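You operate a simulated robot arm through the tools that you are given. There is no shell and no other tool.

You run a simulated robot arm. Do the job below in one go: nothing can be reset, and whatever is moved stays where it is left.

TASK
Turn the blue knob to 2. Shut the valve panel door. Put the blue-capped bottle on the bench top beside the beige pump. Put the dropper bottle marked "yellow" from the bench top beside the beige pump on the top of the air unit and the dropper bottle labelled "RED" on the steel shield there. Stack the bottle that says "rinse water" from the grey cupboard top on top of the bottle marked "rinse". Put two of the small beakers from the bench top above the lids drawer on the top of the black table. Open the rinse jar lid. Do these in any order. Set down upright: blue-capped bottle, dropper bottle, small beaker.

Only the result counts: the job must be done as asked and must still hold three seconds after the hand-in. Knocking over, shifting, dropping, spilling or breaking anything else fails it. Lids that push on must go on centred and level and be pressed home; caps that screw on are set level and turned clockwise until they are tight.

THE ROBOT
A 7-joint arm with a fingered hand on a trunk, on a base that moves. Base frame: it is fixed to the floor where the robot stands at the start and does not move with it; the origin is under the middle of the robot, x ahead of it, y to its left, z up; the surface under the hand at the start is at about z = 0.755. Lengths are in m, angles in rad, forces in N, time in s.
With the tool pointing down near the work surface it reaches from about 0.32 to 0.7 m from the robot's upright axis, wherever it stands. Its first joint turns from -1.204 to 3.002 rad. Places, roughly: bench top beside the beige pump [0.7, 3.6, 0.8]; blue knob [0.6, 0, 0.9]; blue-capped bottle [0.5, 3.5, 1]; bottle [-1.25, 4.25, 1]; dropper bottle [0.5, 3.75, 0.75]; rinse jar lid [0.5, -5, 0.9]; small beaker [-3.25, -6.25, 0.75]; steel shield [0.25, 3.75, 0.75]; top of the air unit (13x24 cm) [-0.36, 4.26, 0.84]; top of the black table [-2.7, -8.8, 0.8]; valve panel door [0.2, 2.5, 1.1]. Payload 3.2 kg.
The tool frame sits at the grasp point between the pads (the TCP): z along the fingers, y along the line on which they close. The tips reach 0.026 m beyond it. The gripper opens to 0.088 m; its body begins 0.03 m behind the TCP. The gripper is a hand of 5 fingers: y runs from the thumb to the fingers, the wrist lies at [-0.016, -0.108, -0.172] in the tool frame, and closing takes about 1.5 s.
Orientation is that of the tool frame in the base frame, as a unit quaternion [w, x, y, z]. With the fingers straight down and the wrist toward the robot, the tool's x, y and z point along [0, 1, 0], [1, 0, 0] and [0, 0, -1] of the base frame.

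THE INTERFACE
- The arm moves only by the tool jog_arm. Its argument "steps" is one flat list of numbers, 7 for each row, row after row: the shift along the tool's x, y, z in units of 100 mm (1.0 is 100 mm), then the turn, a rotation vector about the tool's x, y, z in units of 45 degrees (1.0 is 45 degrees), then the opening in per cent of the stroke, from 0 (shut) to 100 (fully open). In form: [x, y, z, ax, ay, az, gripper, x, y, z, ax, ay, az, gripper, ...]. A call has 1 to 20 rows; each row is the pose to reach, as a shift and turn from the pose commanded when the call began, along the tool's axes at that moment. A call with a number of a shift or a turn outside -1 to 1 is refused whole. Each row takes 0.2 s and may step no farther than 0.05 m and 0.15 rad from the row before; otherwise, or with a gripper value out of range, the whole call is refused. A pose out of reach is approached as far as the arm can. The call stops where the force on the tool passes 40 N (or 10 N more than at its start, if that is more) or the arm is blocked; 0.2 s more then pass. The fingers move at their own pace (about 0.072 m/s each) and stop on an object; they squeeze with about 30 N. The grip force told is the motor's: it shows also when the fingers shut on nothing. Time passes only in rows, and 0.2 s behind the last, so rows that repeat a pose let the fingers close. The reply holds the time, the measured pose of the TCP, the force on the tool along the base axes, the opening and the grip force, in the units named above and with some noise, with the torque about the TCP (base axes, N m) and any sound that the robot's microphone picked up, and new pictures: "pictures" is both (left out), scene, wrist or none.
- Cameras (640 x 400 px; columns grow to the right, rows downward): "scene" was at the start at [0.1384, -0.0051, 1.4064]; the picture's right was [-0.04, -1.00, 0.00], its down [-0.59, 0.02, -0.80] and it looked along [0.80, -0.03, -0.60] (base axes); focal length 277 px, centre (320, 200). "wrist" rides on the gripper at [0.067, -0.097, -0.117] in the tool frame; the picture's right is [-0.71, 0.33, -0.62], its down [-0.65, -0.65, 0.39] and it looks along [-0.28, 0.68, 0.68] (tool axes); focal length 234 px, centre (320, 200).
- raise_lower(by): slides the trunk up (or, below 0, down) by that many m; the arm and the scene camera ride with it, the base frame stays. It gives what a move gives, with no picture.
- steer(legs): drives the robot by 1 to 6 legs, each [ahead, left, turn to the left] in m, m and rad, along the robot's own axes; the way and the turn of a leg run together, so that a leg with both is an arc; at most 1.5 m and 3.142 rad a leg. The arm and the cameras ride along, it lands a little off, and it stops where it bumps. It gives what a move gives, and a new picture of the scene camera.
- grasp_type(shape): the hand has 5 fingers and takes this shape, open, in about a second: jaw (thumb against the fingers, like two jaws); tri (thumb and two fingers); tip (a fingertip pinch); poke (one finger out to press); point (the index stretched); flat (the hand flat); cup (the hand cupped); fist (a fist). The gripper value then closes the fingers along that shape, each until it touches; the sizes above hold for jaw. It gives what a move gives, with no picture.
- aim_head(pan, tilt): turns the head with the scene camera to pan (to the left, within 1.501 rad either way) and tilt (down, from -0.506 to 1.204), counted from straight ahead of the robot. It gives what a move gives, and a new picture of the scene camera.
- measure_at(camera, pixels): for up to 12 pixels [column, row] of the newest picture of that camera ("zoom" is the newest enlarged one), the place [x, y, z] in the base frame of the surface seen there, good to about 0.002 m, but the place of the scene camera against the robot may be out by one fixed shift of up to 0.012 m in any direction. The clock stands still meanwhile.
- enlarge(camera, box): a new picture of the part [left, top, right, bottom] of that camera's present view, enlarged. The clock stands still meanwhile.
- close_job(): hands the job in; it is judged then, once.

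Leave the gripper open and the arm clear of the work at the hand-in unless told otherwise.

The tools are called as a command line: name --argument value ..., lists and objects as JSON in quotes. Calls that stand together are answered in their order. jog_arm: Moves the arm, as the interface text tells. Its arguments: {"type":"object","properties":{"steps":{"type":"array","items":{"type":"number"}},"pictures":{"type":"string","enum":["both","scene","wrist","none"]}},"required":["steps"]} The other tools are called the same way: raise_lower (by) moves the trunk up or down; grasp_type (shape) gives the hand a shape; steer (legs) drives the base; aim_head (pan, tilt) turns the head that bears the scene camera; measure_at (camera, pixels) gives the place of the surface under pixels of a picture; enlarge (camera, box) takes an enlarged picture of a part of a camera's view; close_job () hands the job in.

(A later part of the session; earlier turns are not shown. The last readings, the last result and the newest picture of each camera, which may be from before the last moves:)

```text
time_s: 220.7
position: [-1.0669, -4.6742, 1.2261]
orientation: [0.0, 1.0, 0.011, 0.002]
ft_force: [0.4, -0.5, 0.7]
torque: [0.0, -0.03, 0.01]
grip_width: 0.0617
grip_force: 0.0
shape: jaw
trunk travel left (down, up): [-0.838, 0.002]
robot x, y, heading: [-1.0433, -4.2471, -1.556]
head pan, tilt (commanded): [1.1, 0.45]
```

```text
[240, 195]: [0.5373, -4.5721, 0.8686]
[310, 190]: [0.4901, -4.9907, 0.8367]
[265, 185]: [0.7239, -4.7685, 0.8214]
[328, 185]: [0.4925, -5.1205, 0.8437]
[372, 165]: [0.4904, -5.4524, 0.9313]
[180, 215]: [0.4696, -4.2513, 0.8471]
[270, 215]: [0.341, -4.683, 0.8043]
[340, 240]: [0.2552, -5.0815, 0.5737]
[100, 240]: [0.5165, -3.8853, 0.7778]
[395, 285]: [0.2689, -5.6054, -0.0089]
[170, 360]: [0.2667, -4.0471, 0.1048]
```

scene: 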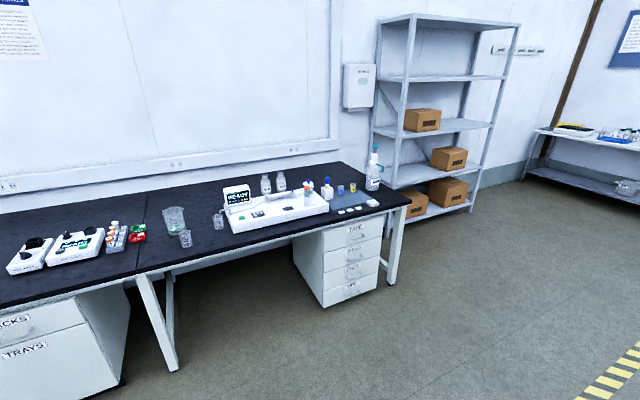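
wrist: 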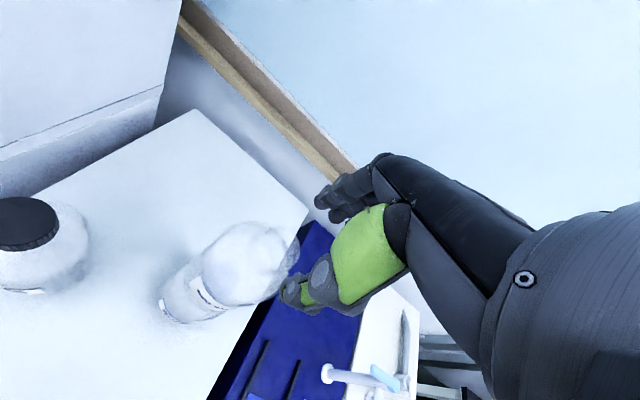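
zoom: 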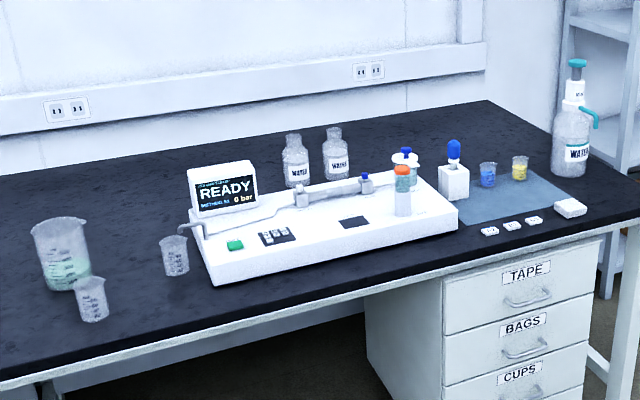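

The jars are on the white device near (0.49, -5.0). I'll drive 0.7 m on, turn to face the bench and come nearer.

steer --legs '[[0.7, 0, 0], [0, 0, 1.556], [0.7, 0, 0]]'

aim_head --pan 0.0 --tilt 0.6

```text
time_s: 231.8
position: [0.0949, -4.9962, 1.2254]
orientation: [-0.001, 0.706, 0.708, 0.001]
ft_force: [0.1, -0.7, 1.2]
torque: [-0.03, 0.01, 0.01]
grip_width: 0.0614
grip_force: 0.1
shape: jaw
trunk travel left (down, up): [-0.838, 0.002]
robot x, y, heading: [-0.3259, -4.9644, -0.007]
head pan, tilt (commanded): [1.1, 0.45]
```

scene: 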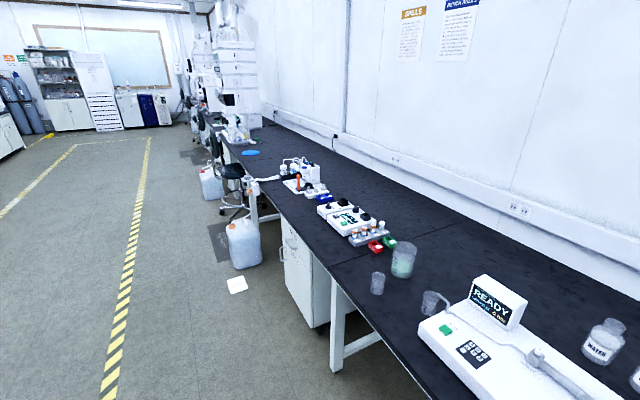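

```text
time_s: 233.1
position: [0.095, -4.9958, 1.2249]
orientation: [-0.002, 0.706, 0.708, 0.001]
ft_force: [0.4, -1.1, -0.2]
torque: [0.01, -0.01, 0.0]
grip_width: 0.0615
grip_force: 0.0
shape: jaw
trunk travel left (down, up): [-0.838, 0.002]
robot x, y, heading: [-0.3275, -4.9648, -0.007]
head pan, tilt (commanded): [0.0, 0.6]
```

scene: 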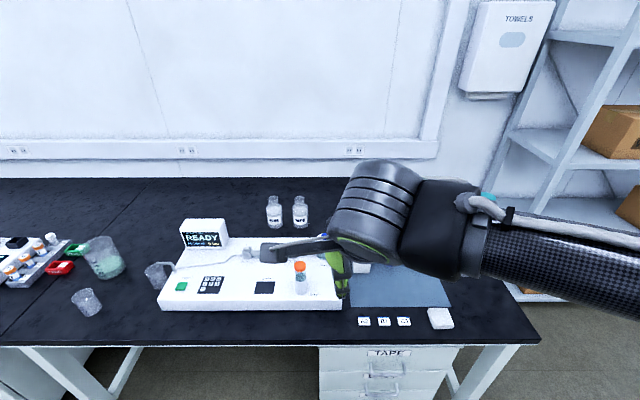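

I'll zoom on the jars (300,275), (330,270) in both cameras.

enlarge --camera "scene" --box '[240, 215, 400, 335]'

enlarge --camera "wrist" --box '[0, 0, 640, 400]'

```text
3.33 times, centred on (320, 275) of scene
```

zoom: 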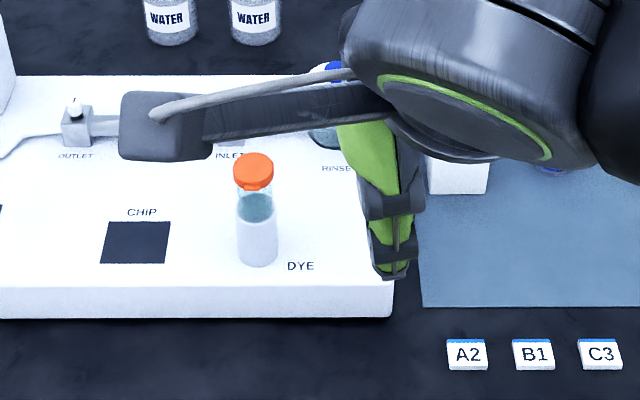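

```text
1.00 times, centred on (320, 200) of wrist (not enlarged: the box is as wide or as high as the picture)
```

zoom: 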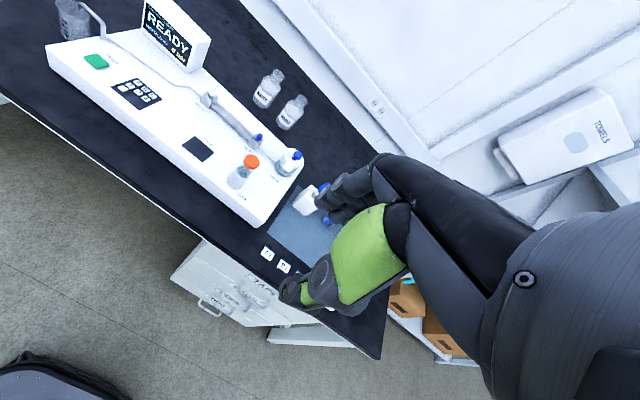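

The jar marked RINSE is behind the DYE one, at wrist (290,160). I'll zoom there.

enlarge --camera "wrist" --box '[225, 125, 335, 205]'

```text
5.00 times, centred on (280, 165) of wrist
```

zoom: 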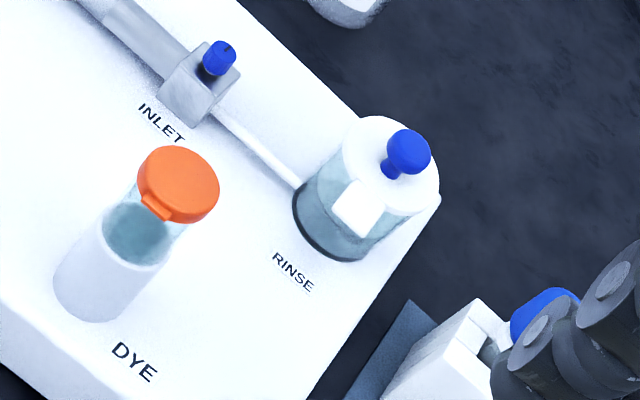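

The RINSE jar has a white lid with a blue knob and a white piece at its side (hinge or label). I'll measure these points, then move the hand aside for a better look.

measure_at --camera "zoom" --pixels '[[410, 150], [390, 170], [355, 210], [345, 150], [370, 125], [430, 190], [340, 225], [370, 190], [300, 205], [340, 255], [290, 270], [400, 250]]'

jog_arm --steps '[-0.25, -0.05, -0.1, 0, 0, 0, 70, -0.5, -0.1, -0.2, 0, 0, 0, 70, -0.75, -0.1, -0.3, 0, 0, 0, 70, -1.0, -0.1, -0.4, 0, 0, 0, 70]' --pictures "none"

jog_arm --steps '[-0.25, 0, -0.1, 0, 0, 0, 70, -0.5, 0, -0.2, 0, 0, 0, 70, -0.75, 0, -0.3, 0, 0, 0, 70, -1.0, 0, -0.4, 0, 0, 0, 70]' --pictures "scene"

```text
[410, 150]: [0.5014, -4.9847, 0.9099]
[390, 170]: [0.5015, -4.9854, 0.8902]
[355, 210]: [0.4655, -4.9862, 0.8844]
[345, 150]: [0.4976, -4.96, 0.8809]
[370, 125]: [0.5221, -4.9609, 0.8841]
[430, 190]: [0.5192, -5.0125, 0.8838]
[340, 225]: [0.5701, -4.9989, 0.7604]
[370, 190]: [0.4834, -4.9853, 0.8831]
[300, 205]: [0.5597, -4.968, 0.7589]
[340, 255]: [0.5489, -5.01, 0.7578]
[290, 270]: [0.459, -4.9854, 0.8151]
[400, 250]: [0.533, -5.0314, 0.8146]
```

```text
time_s: 234.1
position: [0.0825, -5.0982, 1.2658]
orientation: [-0.002, 0.707, 0.707, 0.001]
ft_force: [0.8, 0.1, -0.4]
torque: [0.02, 0.02, 0.01]
grip_width: 0.0609
grip_force: 0.0
shape: jaw
trunk travel left (down, up): [-0.838, 0.002]
robot x, y, heading: [-0.3295, -4.9664, -0.007]
head pan, tilt (commanded): [0.0, 0.6]
```

```text
time_s: 235.1
position: [0.0863, -5.1988, 1.3058]
orientation: [-0.003, 0.707, 0.707, 0.001]
ft_force: [0.1, -0.7, -0.3]
torque: [0.0, 0.01, 0.0]
grip_width: 0.0616
grip_force: 0.0
shape: jaw
trunk travel left (down, up): [-0.838, 0.002]
robot x, y, heading: [-0.329, -4.9671, -0.005]
head pan, tilt (commanded): [0.0, 0.6]
```

scene: 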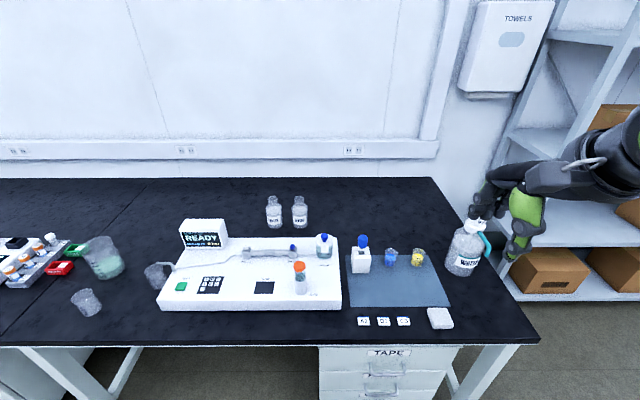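

enlarge --camera "scene" --box '[290, 225, 350, 300]'

measure_at --camera "zoom" --pixels '[[320, 70], [340, 75], [300, 90], [290, 125], [345, 125], [318, 140], [318, 170], [270, 80], [370, 80], [318, 55], [310, 210], [220, 260]]'

```text
5.33 times, centred on (320, 262) of scene
```

zoom: 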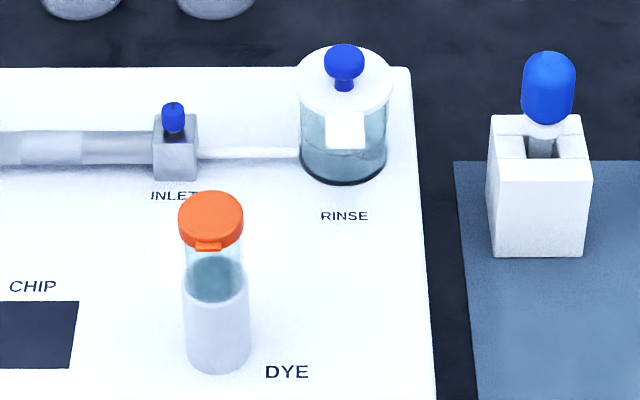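

```text
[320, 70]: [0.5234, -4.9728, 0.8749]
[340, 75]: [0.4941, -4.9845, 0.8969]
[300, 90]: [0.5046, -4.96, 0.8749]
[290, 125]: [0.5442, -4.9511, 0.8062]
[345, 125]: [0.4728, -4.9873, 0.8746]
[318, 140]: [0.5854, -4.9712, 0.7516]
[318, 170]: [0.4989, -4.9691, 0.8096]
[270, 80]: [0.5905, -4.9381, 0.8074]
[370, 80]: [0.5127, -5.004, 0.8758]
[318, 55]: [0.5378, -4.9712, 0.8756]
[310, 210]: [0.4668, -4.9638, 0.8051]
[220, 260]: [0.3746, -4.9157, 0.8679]
```

The lid has a flat white tab sticking out to the front (-x) at lid height. I'll zoom in as far as possible to look for a hinge at the back.

enlarge --camera "scene" --box '[312, 228, 338, 262]'

```text
11.76 times, centred on (325, 245) of scene
```

zoom: 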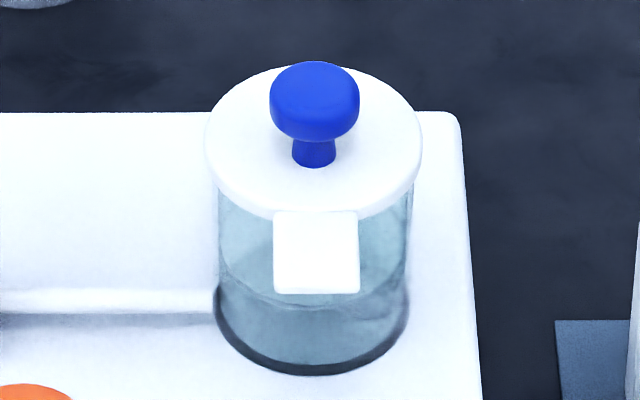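

measure_at --camera "zoom" --pixels '[[316, 220], [316, 250], [316, 288], [282, 250], [352, 250], [316, 100], [316, 75], [316, 155], [230, 140], [400, 140], [300, 72], [316, 200]]'

```text
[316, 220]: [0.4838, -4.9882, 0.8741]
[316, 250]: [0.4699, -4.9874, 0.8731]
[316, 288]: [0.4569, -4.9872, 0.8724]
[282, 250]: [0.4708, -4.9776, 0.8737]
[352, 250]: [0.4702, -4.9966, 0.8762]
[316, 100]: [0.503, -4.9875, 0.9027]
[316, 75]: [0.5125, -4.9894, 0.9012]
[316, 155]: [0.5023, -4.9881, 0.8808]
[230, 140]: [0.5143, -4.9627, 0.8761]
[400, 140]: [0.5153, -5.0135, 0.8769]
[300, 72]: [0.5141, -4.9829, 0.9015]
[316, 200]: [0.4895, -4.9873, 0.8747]
```

The tab is 22 mm wide, z about 0.881, its front edge at x 0.4545; the jar glass starts near x 0.484. I believe the lid is hinged at the back, and the tab is for lifting. I'll try the "poke" shape and see where its finger is.

jog_arm --steps '[0.25, 0.1, 0, 0, 0, 0, 70, 0.5, 0.2, 0, 0, 0, 0, 70, 0.75, 0.3, 0, 0, 0, 0, 70, 1.0, 0.3, 0, 0, 0, 0, 70]' --pictures "none"

grasp_type --shape "poke"

jog_arm --steps '[0, 0, 0, 0, 0, 0, 0, 0, 0, 0, 0, 0, 0, 0, 0, 0, 0, 0, 0, 0, 0, 0, 0, 0, 0, 0, 0, 0]' --pictures "both"

enlarge --camera "scene" --box '[300, 100, 480, 300]'

```text
time_s: 236.1
position: [0.1162, -5.0955, 1.3032]
orientation: [-0.001, 0.707, 0.708, 0.001]
ft_force: [0.4, 0.2, -0.3]
torque: [-0.05, 0.0, -0.01]
grip_width: 0.0613
grip_force: 0.1
shape: jaw
trunk travel left (down, up): [-0.838, 0.002]
robot x, y, heading: [-0.3273, -4.9688, -0.006]
head pan, tilt (commanded): [0.0, 0.6]
```

```text
time_s: 237.0
position: [0.115, -5.0982, 1.3056]
orientation: [-0.001, 0.706, 0.708, 0.001]
ft_force: [-0.3, 0.8, -0.4]
torque: [0.01, 0.01, -0.01]
grip_width: 0.0001
grip_force: 0.0
shape: poke
trunk travel left (down, up): [-0.838, 0.002]
robot x, y, heading: [-0.3292, -4.9668, -0.002]
head pan, tilt (commanded): [0.0, 0.6]
```

```text
time_s: 238.0
position: [0.1155, -5.0971, 1.3047]
orientation: [-0.002, 0.706, 0.708, 0.002]
ft_force: [-0.4, -0.1, -0.3]
torque: [-0.02, 0.03, -0.01]
grip_width: 0.0
grip_force: 30.2
shape: jaw
trunk travel left (down, up): [-0.838, 0.002]
robot x, y, heading: [-0.3301, -4.9661, -0.008]
head pan, tilt (commanded): [0.0, 0.6]
```

scene: 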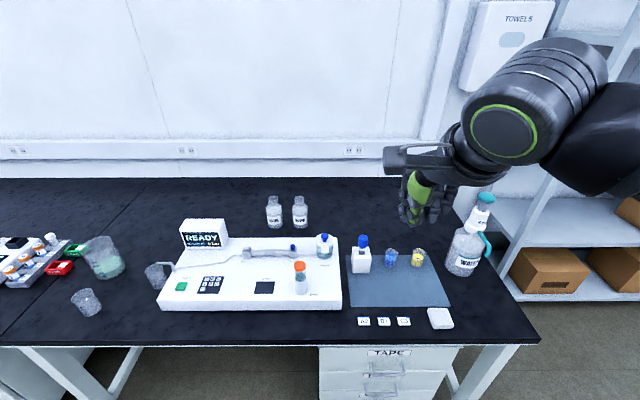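
wrist: 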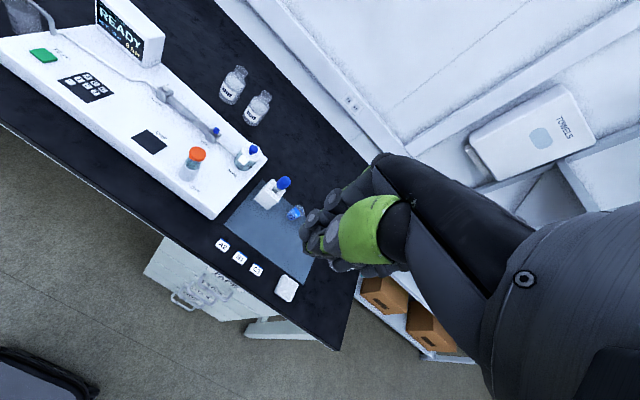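

```text
2.00 times, centred on (390, 200) of scene
```

zoom: 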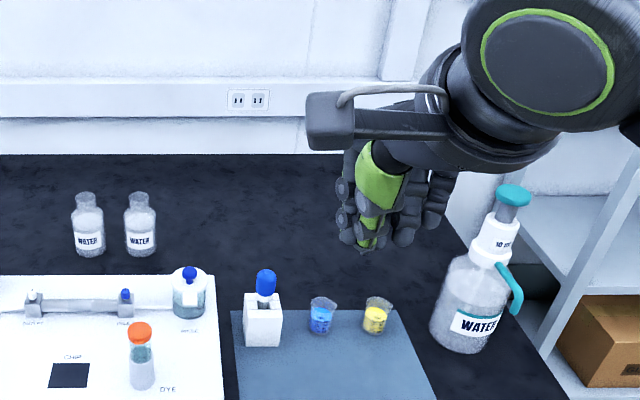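

The gripper value 0 seems to have taken the hand out of "poke". I'll set it again and keep the gripper value at 100.

grasp_type --shape "poke"

enlarge --camera "scene" --box '[340, 100, 500, 280]'

jog_arm --steps '[0, 0, 0, 0, 0, 0, 100, 0, 0, 0, 0, 0, 0, 100]' --pictures "both"

```text
time_s: 238.9
position: [0.1163, -5.097, 1.3052]
orientation: [-0.001, 0.706, 0.708, 0.002]
ft_force: [0.6, 0.3, -0.8]
torque: [0.02, -0.03, -0.04]
grip_width: 0.0002
grip_force: 0.1
shape: poke
trunk travel left (down, up): [-0.838, 0.002]
robot x, y, heading: [-0.3291, -4.9631, -0.004]
head pan, tilt (commanded): [0.0, 0.6]
```

```text
2.22 times, centred on (420, 190) of scene
```

zoom: 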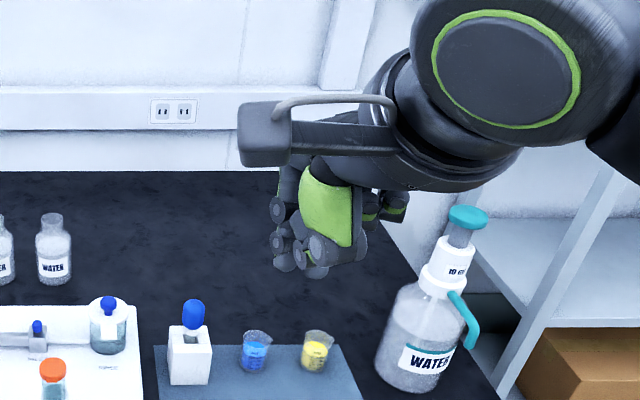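

```text
time_s: 239.5
position: [0.1166, -5.0972, 1.3034]
orientation: [-0.001, 0.706, 0.708, 0.001]
ft_force: [0.1, -0.1, 0.4]
torque: [0.02, 0.02, 0.01]
grip_width: 0.0
grip_force: 0.0
shape: poke
trunk travel left (down, up): [-0.838, 0.002]
robot x, y, heading: [-0.3309, -4.9652, -0.007]
head pan, tilt (commanded): [0.0, 0.6]
```

scene: 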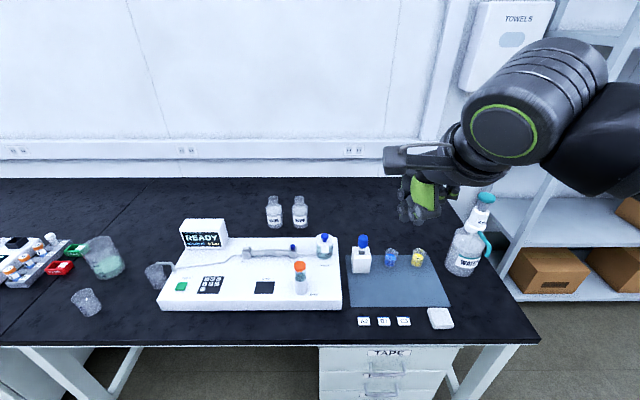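
wrist: 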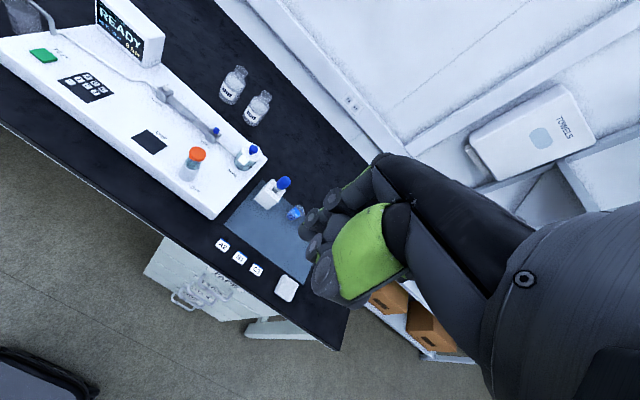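

"Poke" has only a short finger. A better plan: jaw shape, hand pitched up 45°, with the thumb under the tab and the fingers above the knob, then swing the lid back. I'll set jaw, bring the hand in line with the jar and drive nearer.

grasp_type --shape "jaw"

jog_arm --steps '[0.25, 0, 0, 0, 0, 0, 100, 0.5, 0, 0, 0, 0, 0, 100, 0.75, 0, 0, 0, 0, 0, 100, 1.0, 0, 0, 0, 0, 0, 100]' --pictures "none"

steer --legs '[[0.25, 0, 0.005]]'

raise_lower --by -0.2

```text
time_s: 240.4
position: [0.1166, -5.0963, 1.3038]
orientation: [-0.001, 0.706, 0.708, 0.001]
ft_force: [0.1, -0.4, -0.6]
torque: [0.02, 0.03, 0.03]
grip_width: 0.0877
grip_force: 0.0
shape: jaw
trunk travel left (down, up): [-0.838, 0.002]
robot x, y, heading: [-0.3296, -4.966, -0.005]
head pan, tilt (commanded): [0.0, 0.6]
```

```text
time_s: 241.4
position: [0.1152, -4.9934, 1.3042]
orientation: [-0.001, 0.706, 0.708, 0.001]
ft_force: [-0.2, 0.9, -0.8]
torque: [-0.03, -0.02, -0.04]
grip_width: 0.0878
grip_force: 0.0
shape: jaw
trunk travel left (down, up): [-0.838, 0.002]
robot x, y, heading: [-0.3286, -4.9665, -0.001]
head pan, tilt (commanded): [0.0, 0.6]
```

```text
time_s: 243.2
position: [0.3561, -4.9936, 1.3043]
orientation: [-0.001, 0.704, 0.71, 0.002]
ft_force: [-0.3, 0.0, 0.2]
torque: [0.0, 0.01, -0.02]
grip_width: 0.0879
grip_force: 0.1
shape: jaw
trunk travel left (down, up): [-0.838, 0.002]
robot x, y, heading: [-0.0867, -4.9672, 0.001]
head pan, tilt (commanded): [0.0, 0.6]
```

scene: 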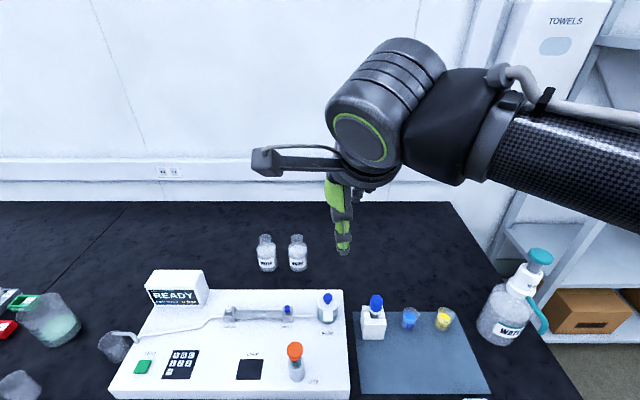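

```text
time_s: 245.4
position: [0.3558, -4.9945, 1.1042]
orientation: [-0.001, 0.704, 0.71, 0.001]
ft_force: [0.1, -0.4, 0.4]
torque: [0.0, 0.03, 0.02]
grip_width: 0.0878
grip_force: 0.1
shape: jaw
trunk travel left (down, up): [-0.638, 0.202]
robot x, y, heading: [-0.0896, -4.965, 0.004]
head pan, tilt (commanded): [0.0, 0.6]
```

Now I pitch the hand up 45° (about tool x, -1.0) here in the clear.

jog_arm --steps '[0, 0, 0, -0.167, 0, 0, 100, 0, 0, 0, -0.333, 0, 0, 100, 0, 0, 0, -0.5, 0, 0, 100, 0, 0, 0, -0.667, 0, 0, 100, 0, 0, 0, -0.833, 0, 0, 100, 0, 0, 0, -1.0, 0, 0, 100, 0, 0, 0, -1.0, 0, 0, 100]'

```text
time_s: 247.0
position: [0.3554, -4.9931, 1.1037]
orientation: [0.267, 0.651, 0.656, 0.274]
ft_force: [0.0, 0.6, -0.2]
torque: [-0.01, 0.0, 0.0]
grip_width: 0.0881
grip_force: 0.1
shape: jaw
trunk travel left (down, up): [-0.638, 0.202]
robot x, y, heading: [-0.0897, -4.9627, 0.0]
head pan, tilt (commanded): [0.0, 0.6]
```

scene: 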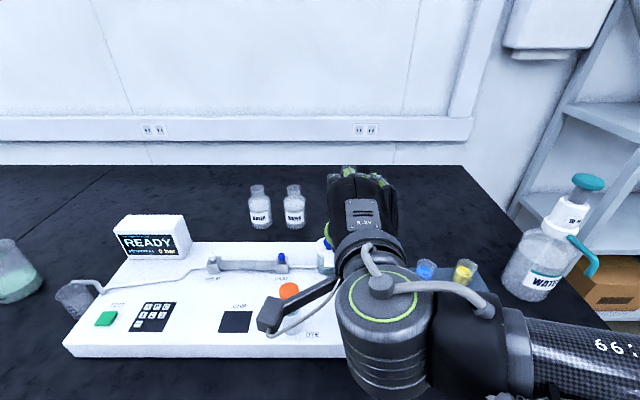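
wrist: 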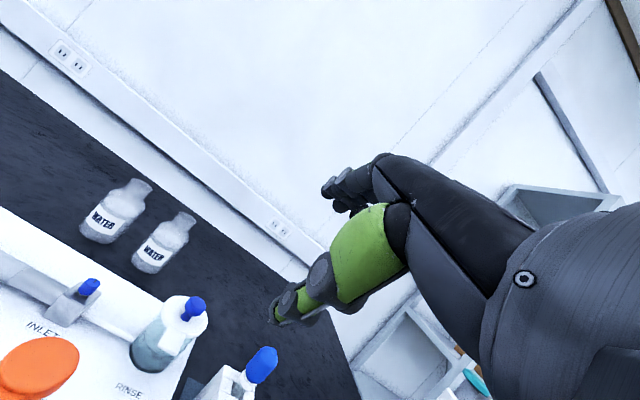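

The pitch works. From this wrist view I get another look at the lid (185,320); I'll zoom.

enlarge --camera "wrist" --box '[120, 280, 230, 380]'

```text
4.00 times, centred on (175, 330) of wrist
```

zoom: 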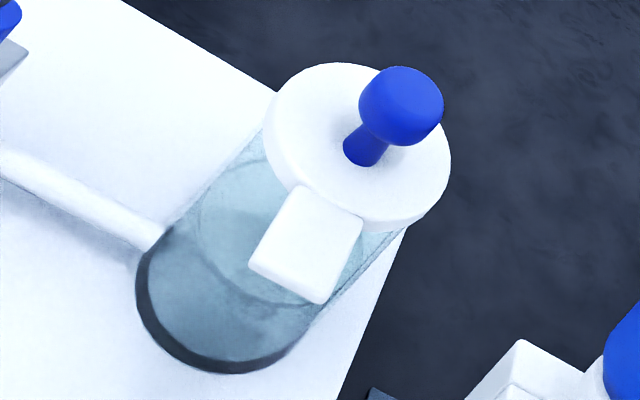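

measure_at --camera "zoom" --pixels '[[290, 205], [345, 225], [265, 260], [315, 290], [305, 240], [300, 110], [420, 190], [335, 70], [400, 90], [365, 150], [380, 215], [290, 150]]'

```text
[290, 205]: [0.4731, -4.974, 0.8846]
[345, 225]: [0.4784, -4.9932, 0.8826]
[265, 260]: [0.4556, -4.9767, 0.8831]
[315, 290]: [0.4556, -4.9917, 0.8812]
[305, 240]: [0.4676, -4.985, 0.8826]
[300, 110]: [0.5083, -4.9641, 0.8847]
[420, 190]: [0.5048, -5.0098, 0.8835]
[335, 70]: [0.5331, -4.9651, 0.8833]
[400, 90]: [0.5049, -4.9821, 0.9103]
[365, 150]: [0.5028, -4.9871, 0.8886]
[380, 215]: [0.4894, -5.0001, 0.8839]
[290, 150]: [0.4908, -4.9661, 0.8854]
```

The tab: x 0.454 to 0.478, centre y -4.985, top z 0.8825. I'll bring the hand to a start point 120 mm before the straddling pose, along the fingers' axis.

jog_arm --steps '[0.01, -0.09, 0.19, 0, 0, 0, 100, 0.02, -0.18, 0.38, 0, 0, 0, 100, 0.035, -0.27, 0.576, 0, 0, 0, 100]' --pictures "none"

jog_arm --steps '[0.01, -0.09, 0.19, 0, 0, 0, 100, 0.02, -0.18, 0.38, 0, 0, 0, 100, 0.035, -0.27, 0.576, 0, 0, 0, 100]' --pictures "both"

```text
time_s: 247.8
position: [0.3783, -4.9882, 1.0429]
orientation: [0.268, 0.651, 0.655, 0.273]
ft_force: [-0.6, 0.4, 0.5]
torque: [0.0, -0.01, -0.01]
grip_width: 0.0878
grip_force: 0.0
shape: jaw
trunk travel left (down, up): [-0.638, 0.202]
robot x, y, heading: [-0.0885, -4.9672, 0.006]
head pan, tilt (commanded): [0.0, 0.6]
```

```text
time_s: 248.6
position: [0.3978, -4.9862, 0.9832]
orientation: [0.267, 0.651, 0.656, 0.273]
ft_force: [0.4, -0.7, 0.4]
torque: [0.0, 0.03, 0.01]
grip_width: 0.0879
grip_force: 0.1
shape: jaw
trunk travel left (down, up): [-0.638, 0.202]
robot x, y, heading: [-0.0869, -4.9616, 0.0]
head pan, tilt (commanded): [0.0, 0.6]
```

scene: 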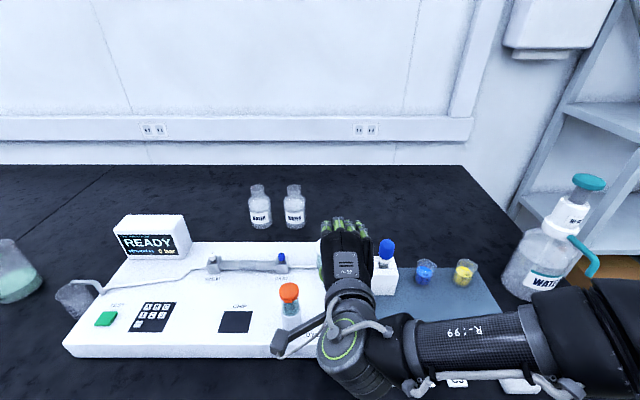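
wrist: 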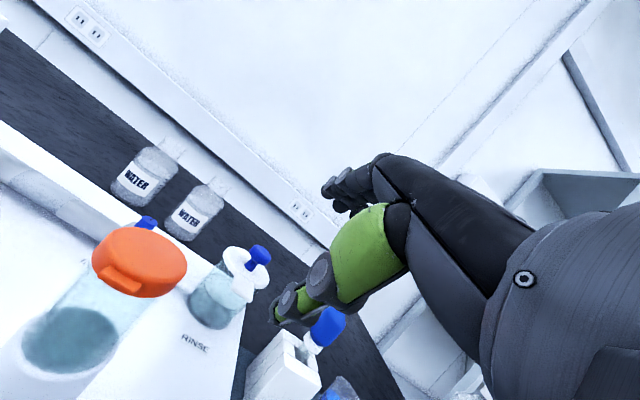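

The forearm and elbow are low over the bench's right part. I'll measure their height there before going lower.

measure_at --camera "scene" --pixels '[[470, 345], [430, 345], [540, 310], [590, 300], [620, 360], [510, 345], [460, 378], [520, 385], [530, 260], [555, 290], [570, 385], [275, 345]]'

enlarge --camera "scene" --box '[270, 200, 640, 400]'

```text
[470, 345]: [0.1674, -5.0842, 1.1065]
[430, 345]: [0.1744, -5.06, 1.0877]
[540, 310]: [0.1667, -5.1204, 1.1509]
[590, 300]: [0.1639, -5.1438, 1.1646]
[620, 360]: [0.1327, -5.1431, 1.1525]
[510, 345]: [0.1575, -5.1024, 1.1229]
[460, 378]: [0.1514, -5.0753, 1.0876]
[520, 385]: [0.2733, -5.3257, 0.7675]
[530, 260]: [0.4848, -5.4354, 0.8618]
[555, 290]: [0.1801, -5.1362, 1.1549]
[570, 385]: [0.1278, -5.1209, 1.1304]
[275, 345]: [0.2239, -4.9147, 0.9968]
```

```text
1.73 times, centred on (455, 300) of scene
```

zoom: 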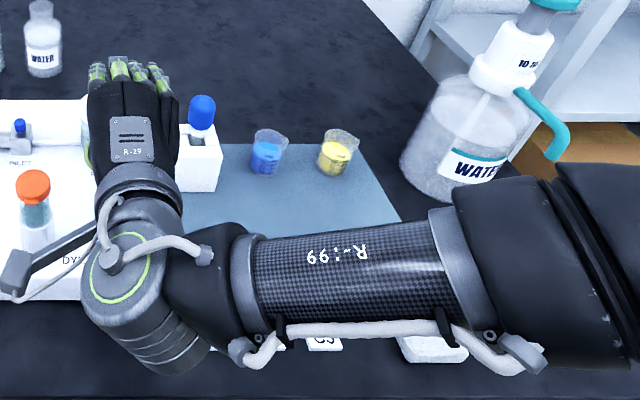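

The forearm is above z 1.0, so it is clear. I'll go in 60 mm along the fingers' axis and look.

jog_arm --steps '[0, 0, 0.2, 0, 0, 0, 100, 0, 0, 0.4, 0, 0, 0, 100, 0, 0, 0.6, 0, 0, 0, 100]'

enlarge --camera "wrist" --box '[160, 200, 400, 370]'

```text
time_s: 249.4
position: [0.4429, -4.9843, 0.941]
orientation: [0.268, 0.651, 0.655, 0.273]
ft_force: [0.5, -0.7, -0.7]
torque: [0.02, 0.02, -0.02]
grip_width: 0.088
grip_force: 0.2
shape: jaw
trunk travel left (down, up): [-0.638, 0.202]
robot x, y, heading: [-0.0917, -4.9677, 0.001]
head pan, tilt (commanded): [0.0, 0.6]
```

scene: 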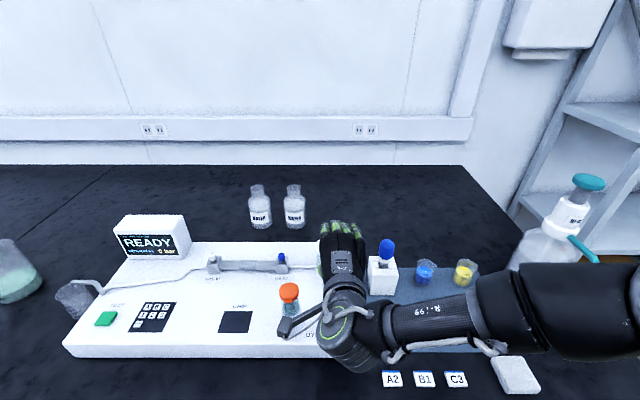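
wrist: 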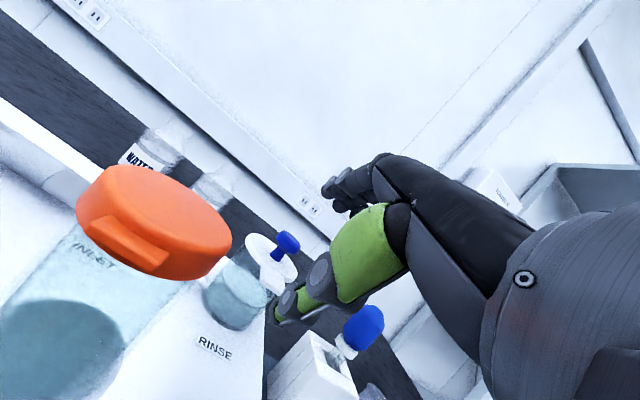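

```text
2.35 times, centred on (280, 285) of wrist
```

zoom: 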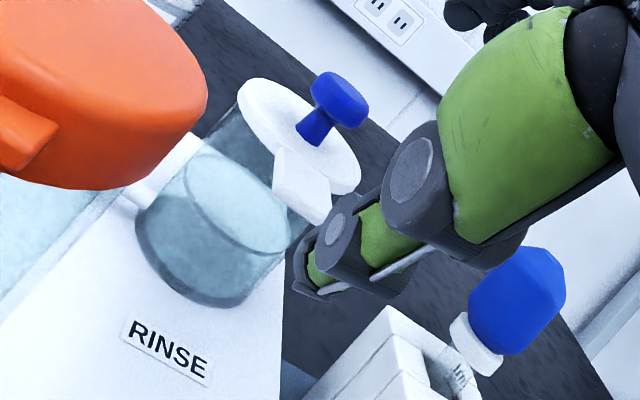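

The camera bracket comes close to the DYE vial's orange cap at this pitch. I'll measure the cap's height to choose a steeper pitch.

measure_at --camera "wrist" --pixels '[[160, 200], [100, 180], [220, 240], [130, 250], [190, 190], [370, 320], [345, 350], [240, 290]]'

enlarge --camera "scene" --box '[240, 210, 420, 380]'

```text
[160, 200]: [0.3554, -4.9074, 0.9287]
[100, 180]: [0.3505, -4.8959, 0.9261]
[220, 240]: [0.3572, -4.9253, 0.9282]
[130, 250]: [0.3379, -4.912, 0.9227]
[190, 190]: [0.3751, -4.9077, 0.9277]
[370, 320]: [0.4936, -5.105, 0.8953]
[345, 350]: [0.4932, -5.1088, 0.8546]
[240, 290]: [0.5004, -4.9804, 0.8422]
```

```text
2.35 times, centred on (330, 295) of scene
```

zoom: 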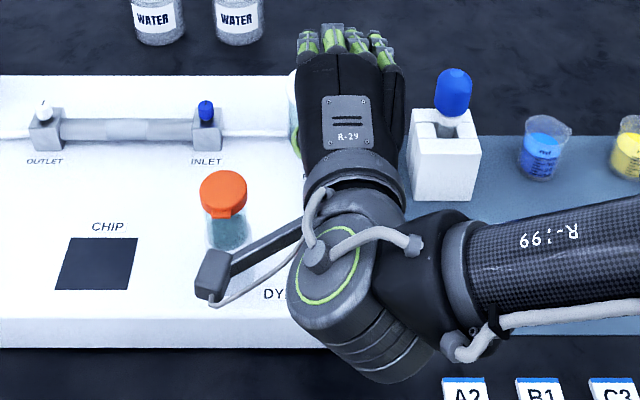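

The DYE cap reaches z 0.9285, so the bracket would hit it on this line. I'll back out 100 mm and come in from 30° further right instead, which keeps the bracket away from the vial.

jog_arm --steps '[0, 0, -0.25, 0, 0, 0, 100, 0, 0, -0.5, 0, 0, 0, 100, 0, 0, -0.75, 0, 0, 0, 100, 0, 0, -1.0, 0, 0, 0, 100]' --pictures "none"

jog_arm --steps '[-0.1, 0, 0, 0, 0.12, -0.12, 100, -0.2, 0, 0, 0, 0.24, -0.24, 100, -0.3, 0, 0, 0, 0.36, -0.36, 100, -0.4, 0, 0, 0, 0.472, -0.472, 100]' --pictures "both"

```text
time_s: 250.4
position: [0.3718, -4.9844, 1.0119]
orientation: [0.268, 0.65, 0.656, 0.273]
ft_force: [0.7, -0.1, 0.3]
torque: [0.02, 0.0, -0.03]
grip_width: 0.088
grip_force: 0.1
shape: jaw
trunk travel left (down, up): [-0.638, 0.202]
robot x, y, heading: [-0.0902, -4.9692, 0.004]
head pan, tilt (commanded): [0.0, 0.6]
```

```text
time_s: 251.4
position: [0.373, -5.0254, 1.0133]
orientation: [0.187, 0.458, 0.801, 0.336]
ft_force: [-0.4, 0.6, 0.2]
torque: [0.03, 0.0, -0.01]
grip_width: 0.088
grip_force: 0.1
shape: jaw
out of reach, approached as far as the arm can: row 1, 2, 3
trunk travel left (down, up): [-0.638, 0.202]
robot x, y, heading: [-0.086, -4.966, 0.003]
head pan, tilt (commanded): [0.0, 0.6]
```

scene: 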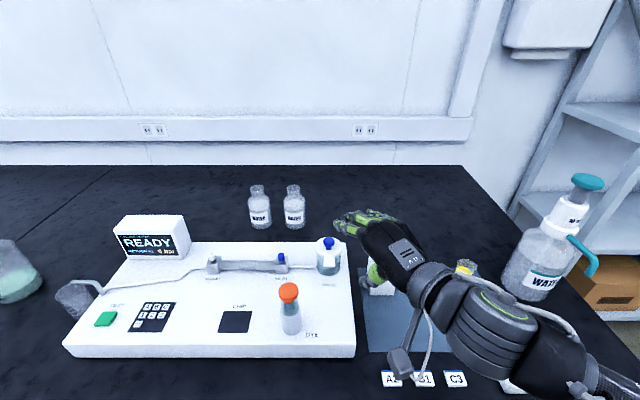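
wrist: 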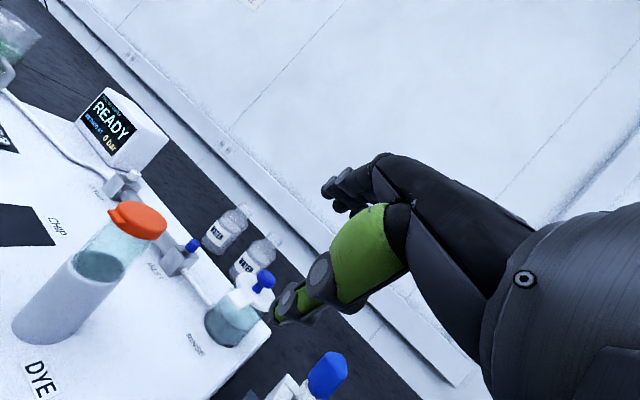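

The hand is now turned 30° to the right side, clear of the DYE vial. I'll move to the start of the approach line.

jog_arm --steps '[-0.05, -0.01, 0.15, 0, 0, 0, 100, -0.1, -0.02, 0.3, 0, 0, 0, 100, -0.142, -0.025, 0.449, 0, 0, 0, 100, -0.142, -0.025, 0.7, 0, 0, 0, 100, -0.142, -0.025, 0.95, 0, 0, 0, 100]'

enlarge --camera "wrist" --box '[150, 220, 380, 380]'

enlarge --camera "scene" --box '[270, 190, 440, 340]'

```text
time_s: 252.6
position: [0.4368, -5.0032, 0.9547]
orientation: [0.2, 0.454, 0.8, 0.338]
ft_force: [-1.0, 0.7, -15.1]
torque: [0.55, -0.64, -0.03]
grip_width: 0.0877
grip_force: 0.0
shape: jaw
out of reach, approached as far as the arm can: row 4
trunk travel left (down, up): [-0.638, 0.202]
robot x, y, heading: [-0.0893, -4.9677, -0.004]
head pan, tilt (commanded): [0.0, 0.6]
```

scene: 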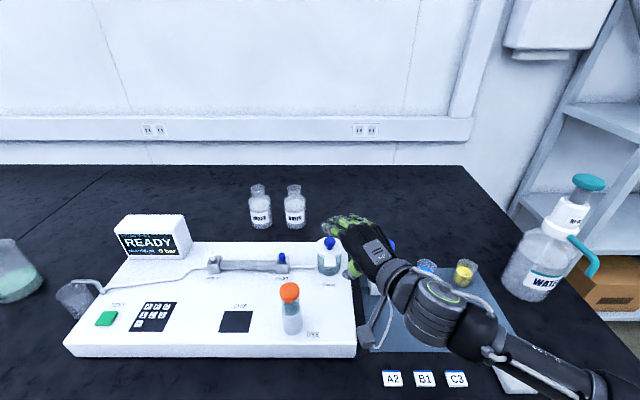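
wrist: 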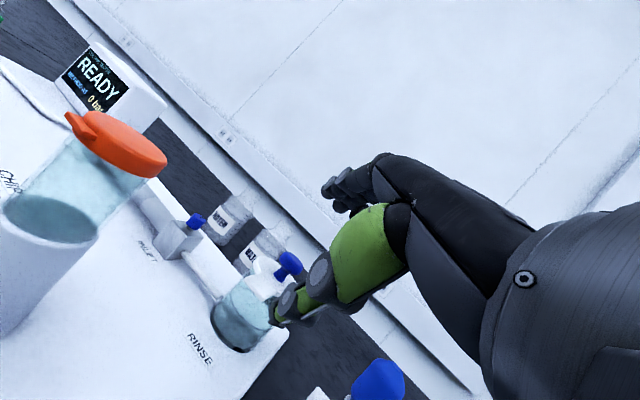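

```text
2.50 times, centred on (265, 300) of wrist
```

zoom: 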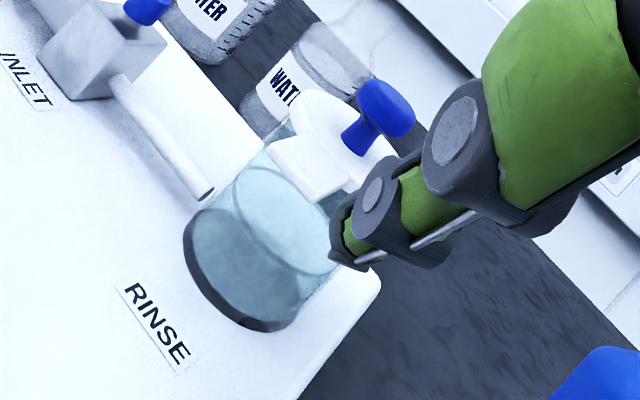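

```text
2.67 times, centred on (355, 265) of scene
```

zoom: 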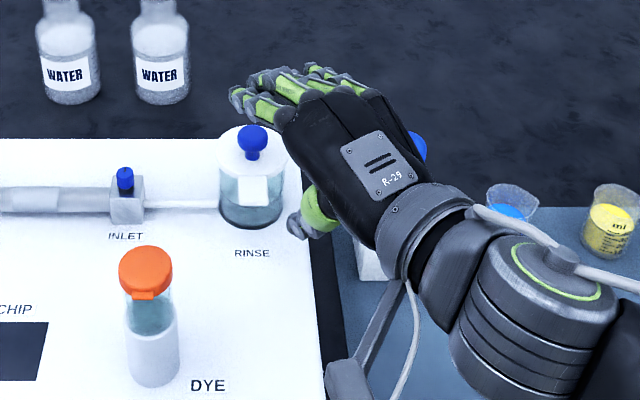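

The force reading shows -15 N in z, which is odd. I'll hold still for a moment and read again before doing anything else.

jog_arm --steps '[0, 0, 0, 0, 0, 0, 100]' --pictures "none"

enlarge --camera "scene" --box '[330, 200, 430, 300]'

```text
time_s: 253.0
position: [0.4338, -5.0041, 0.9447]
orientation: [0.19, 0.458, 0.802, 0.333]
ft_force: [-0.1, -0.3, 0.3]
torque: [-0.02, -0.01, -0.03]
grip_width: 0.0879
grip_force: 0.1
shape: jaw
trunk travel left (down, up): [-0.638, 0.202]
robot x, y, heading: [-0.0879, -4.9647, -0.001]
head pan, tilt (commanded): [0.0, 0.6]
```

```text
4.00 times, centred on (380, 250) of scene
```

zoom: 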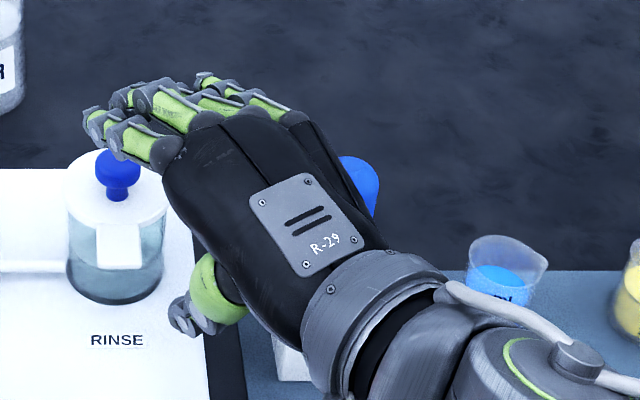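

The force is back to zero: it was only the arm settling. I'll continue the approach along the fingers' axis in small rows.

jog_arm --steps '[0, 0, 0.1, 0, 0, 0, 100, 0, 0, 0.2, 0, 0, 0, 100, 0, 0, 0.3, 0, 0, 0, 100, 0, 0, 0.4, 0, 0, 0, 100, 0, 0, 0.4, 0, 0, 0, 100]'

enlarge --camera "wrist" --box '[180, 200, 380, 350]'

enlarge --camera "scene" --box '[300, 190, 420, 320]'

```text
time_s: 254.2
position: [0.4594, -4.9903, 0.915]
orientation: [0.189, 0.459, 0.802, 0.334]
ft_force: [0.0, 0.2, -0.6]
torque: [-0.04, -0.03, -0.01]
grip_width: 0.0878
grip_force: 0.0
shape: jaw
trunk travel left (down, up): [-0.638, 0.202]
robot x, y, heading: [-0.0899, -4.9634, 0.001]
head pan, tilt (commanded): [0.0, 0.6]
```

scene: 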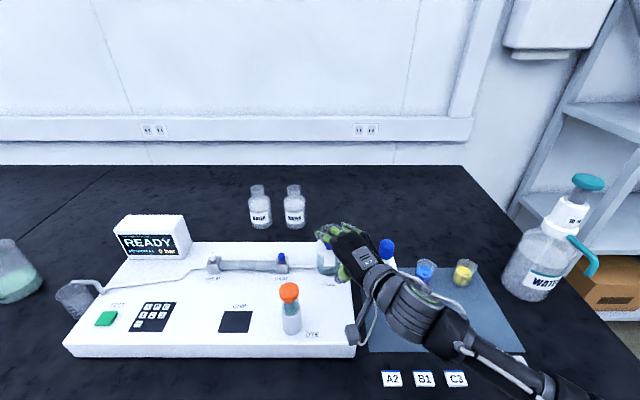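
wrist: 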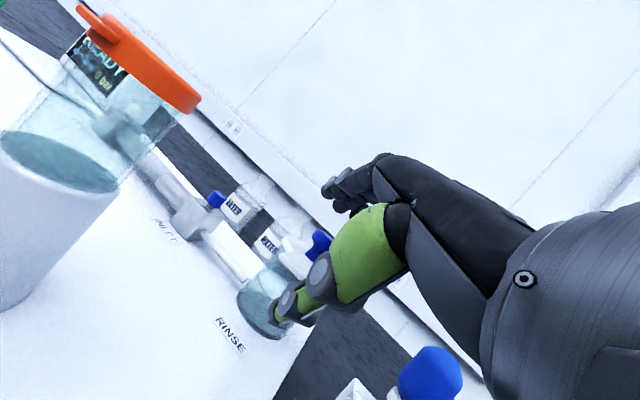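

```text
2.67 times, centred on (280, 275) of wrist
```

zoom: 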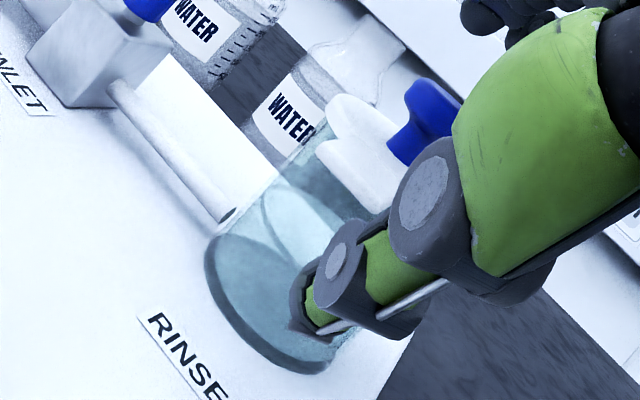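

```text
3.08 times, centred on (360, 255) of scene
```

zoom: 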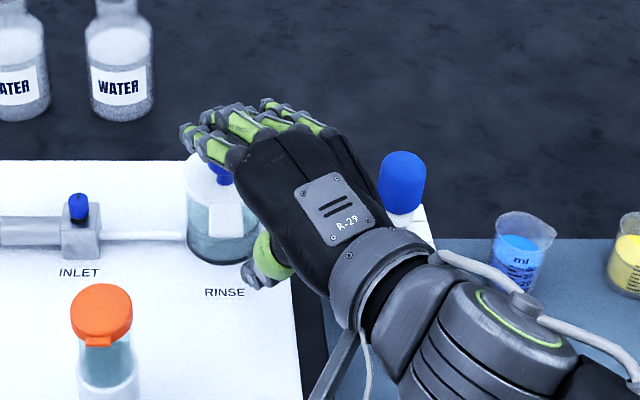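

The thumb is coming under the tab from the front right. I'll advance 25 mm more.

jog_arm --steps '[0, 0, 0.08, 0, 0, 0, 100, 0, 0, 0.16, 0, 0, 0, 100, 0, 0, 0.25, 0, 0, 0, 100, 0, 0, 0.25, 0, 0, 0, 100]'

enlarge --camera "wrist" --box '[180, 200, 380, 350]'

enlarge --camera "scene" --box '[300, 200, 400, 310]'

```text
time_s: 255.2
position: [0.4749, -4.9813, 0.8975]
orientation: [0.189, 0.459, 0.802, 0.333]
ft_force: [0.4, -0.9, -0.6]
torque: [-0.02, 0.0, 0.01]
grip_width: 0.0878
grip_force: 0.1
shape: jaw
trunk travel left (down, up): [-0.638, 0.202]
robot x, y, heading: [-0.087, -4.9654, 0.004]
head pan, tilt (commanded): [0.0, 0.6]
```

scene: 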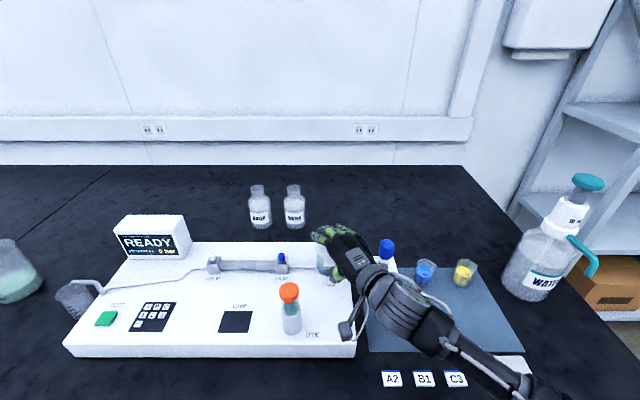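
wrist: 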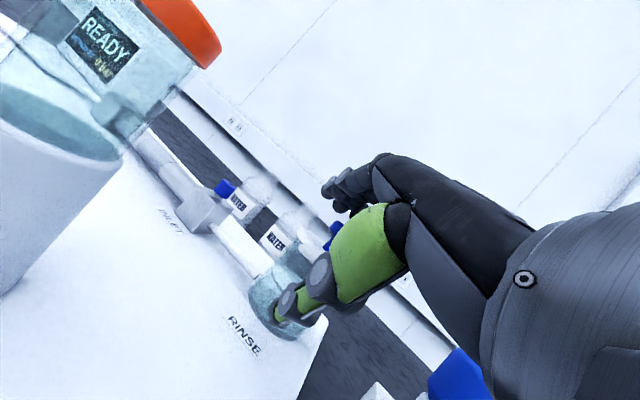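

```text
2.67 times, centred on (280, 275) of wrist
```

zoom: 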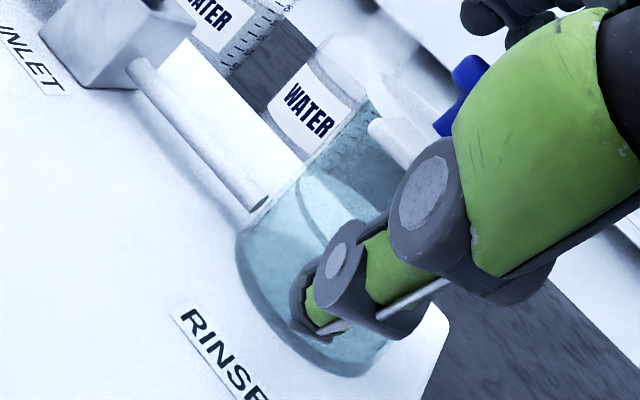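

```text
3.64 times, centred on (350, 255) of scene
```

zoom: 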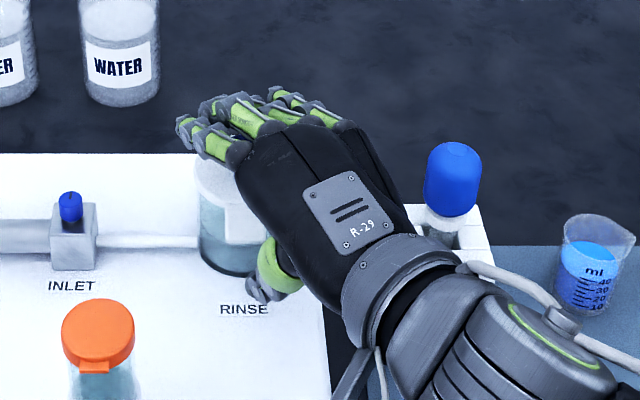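

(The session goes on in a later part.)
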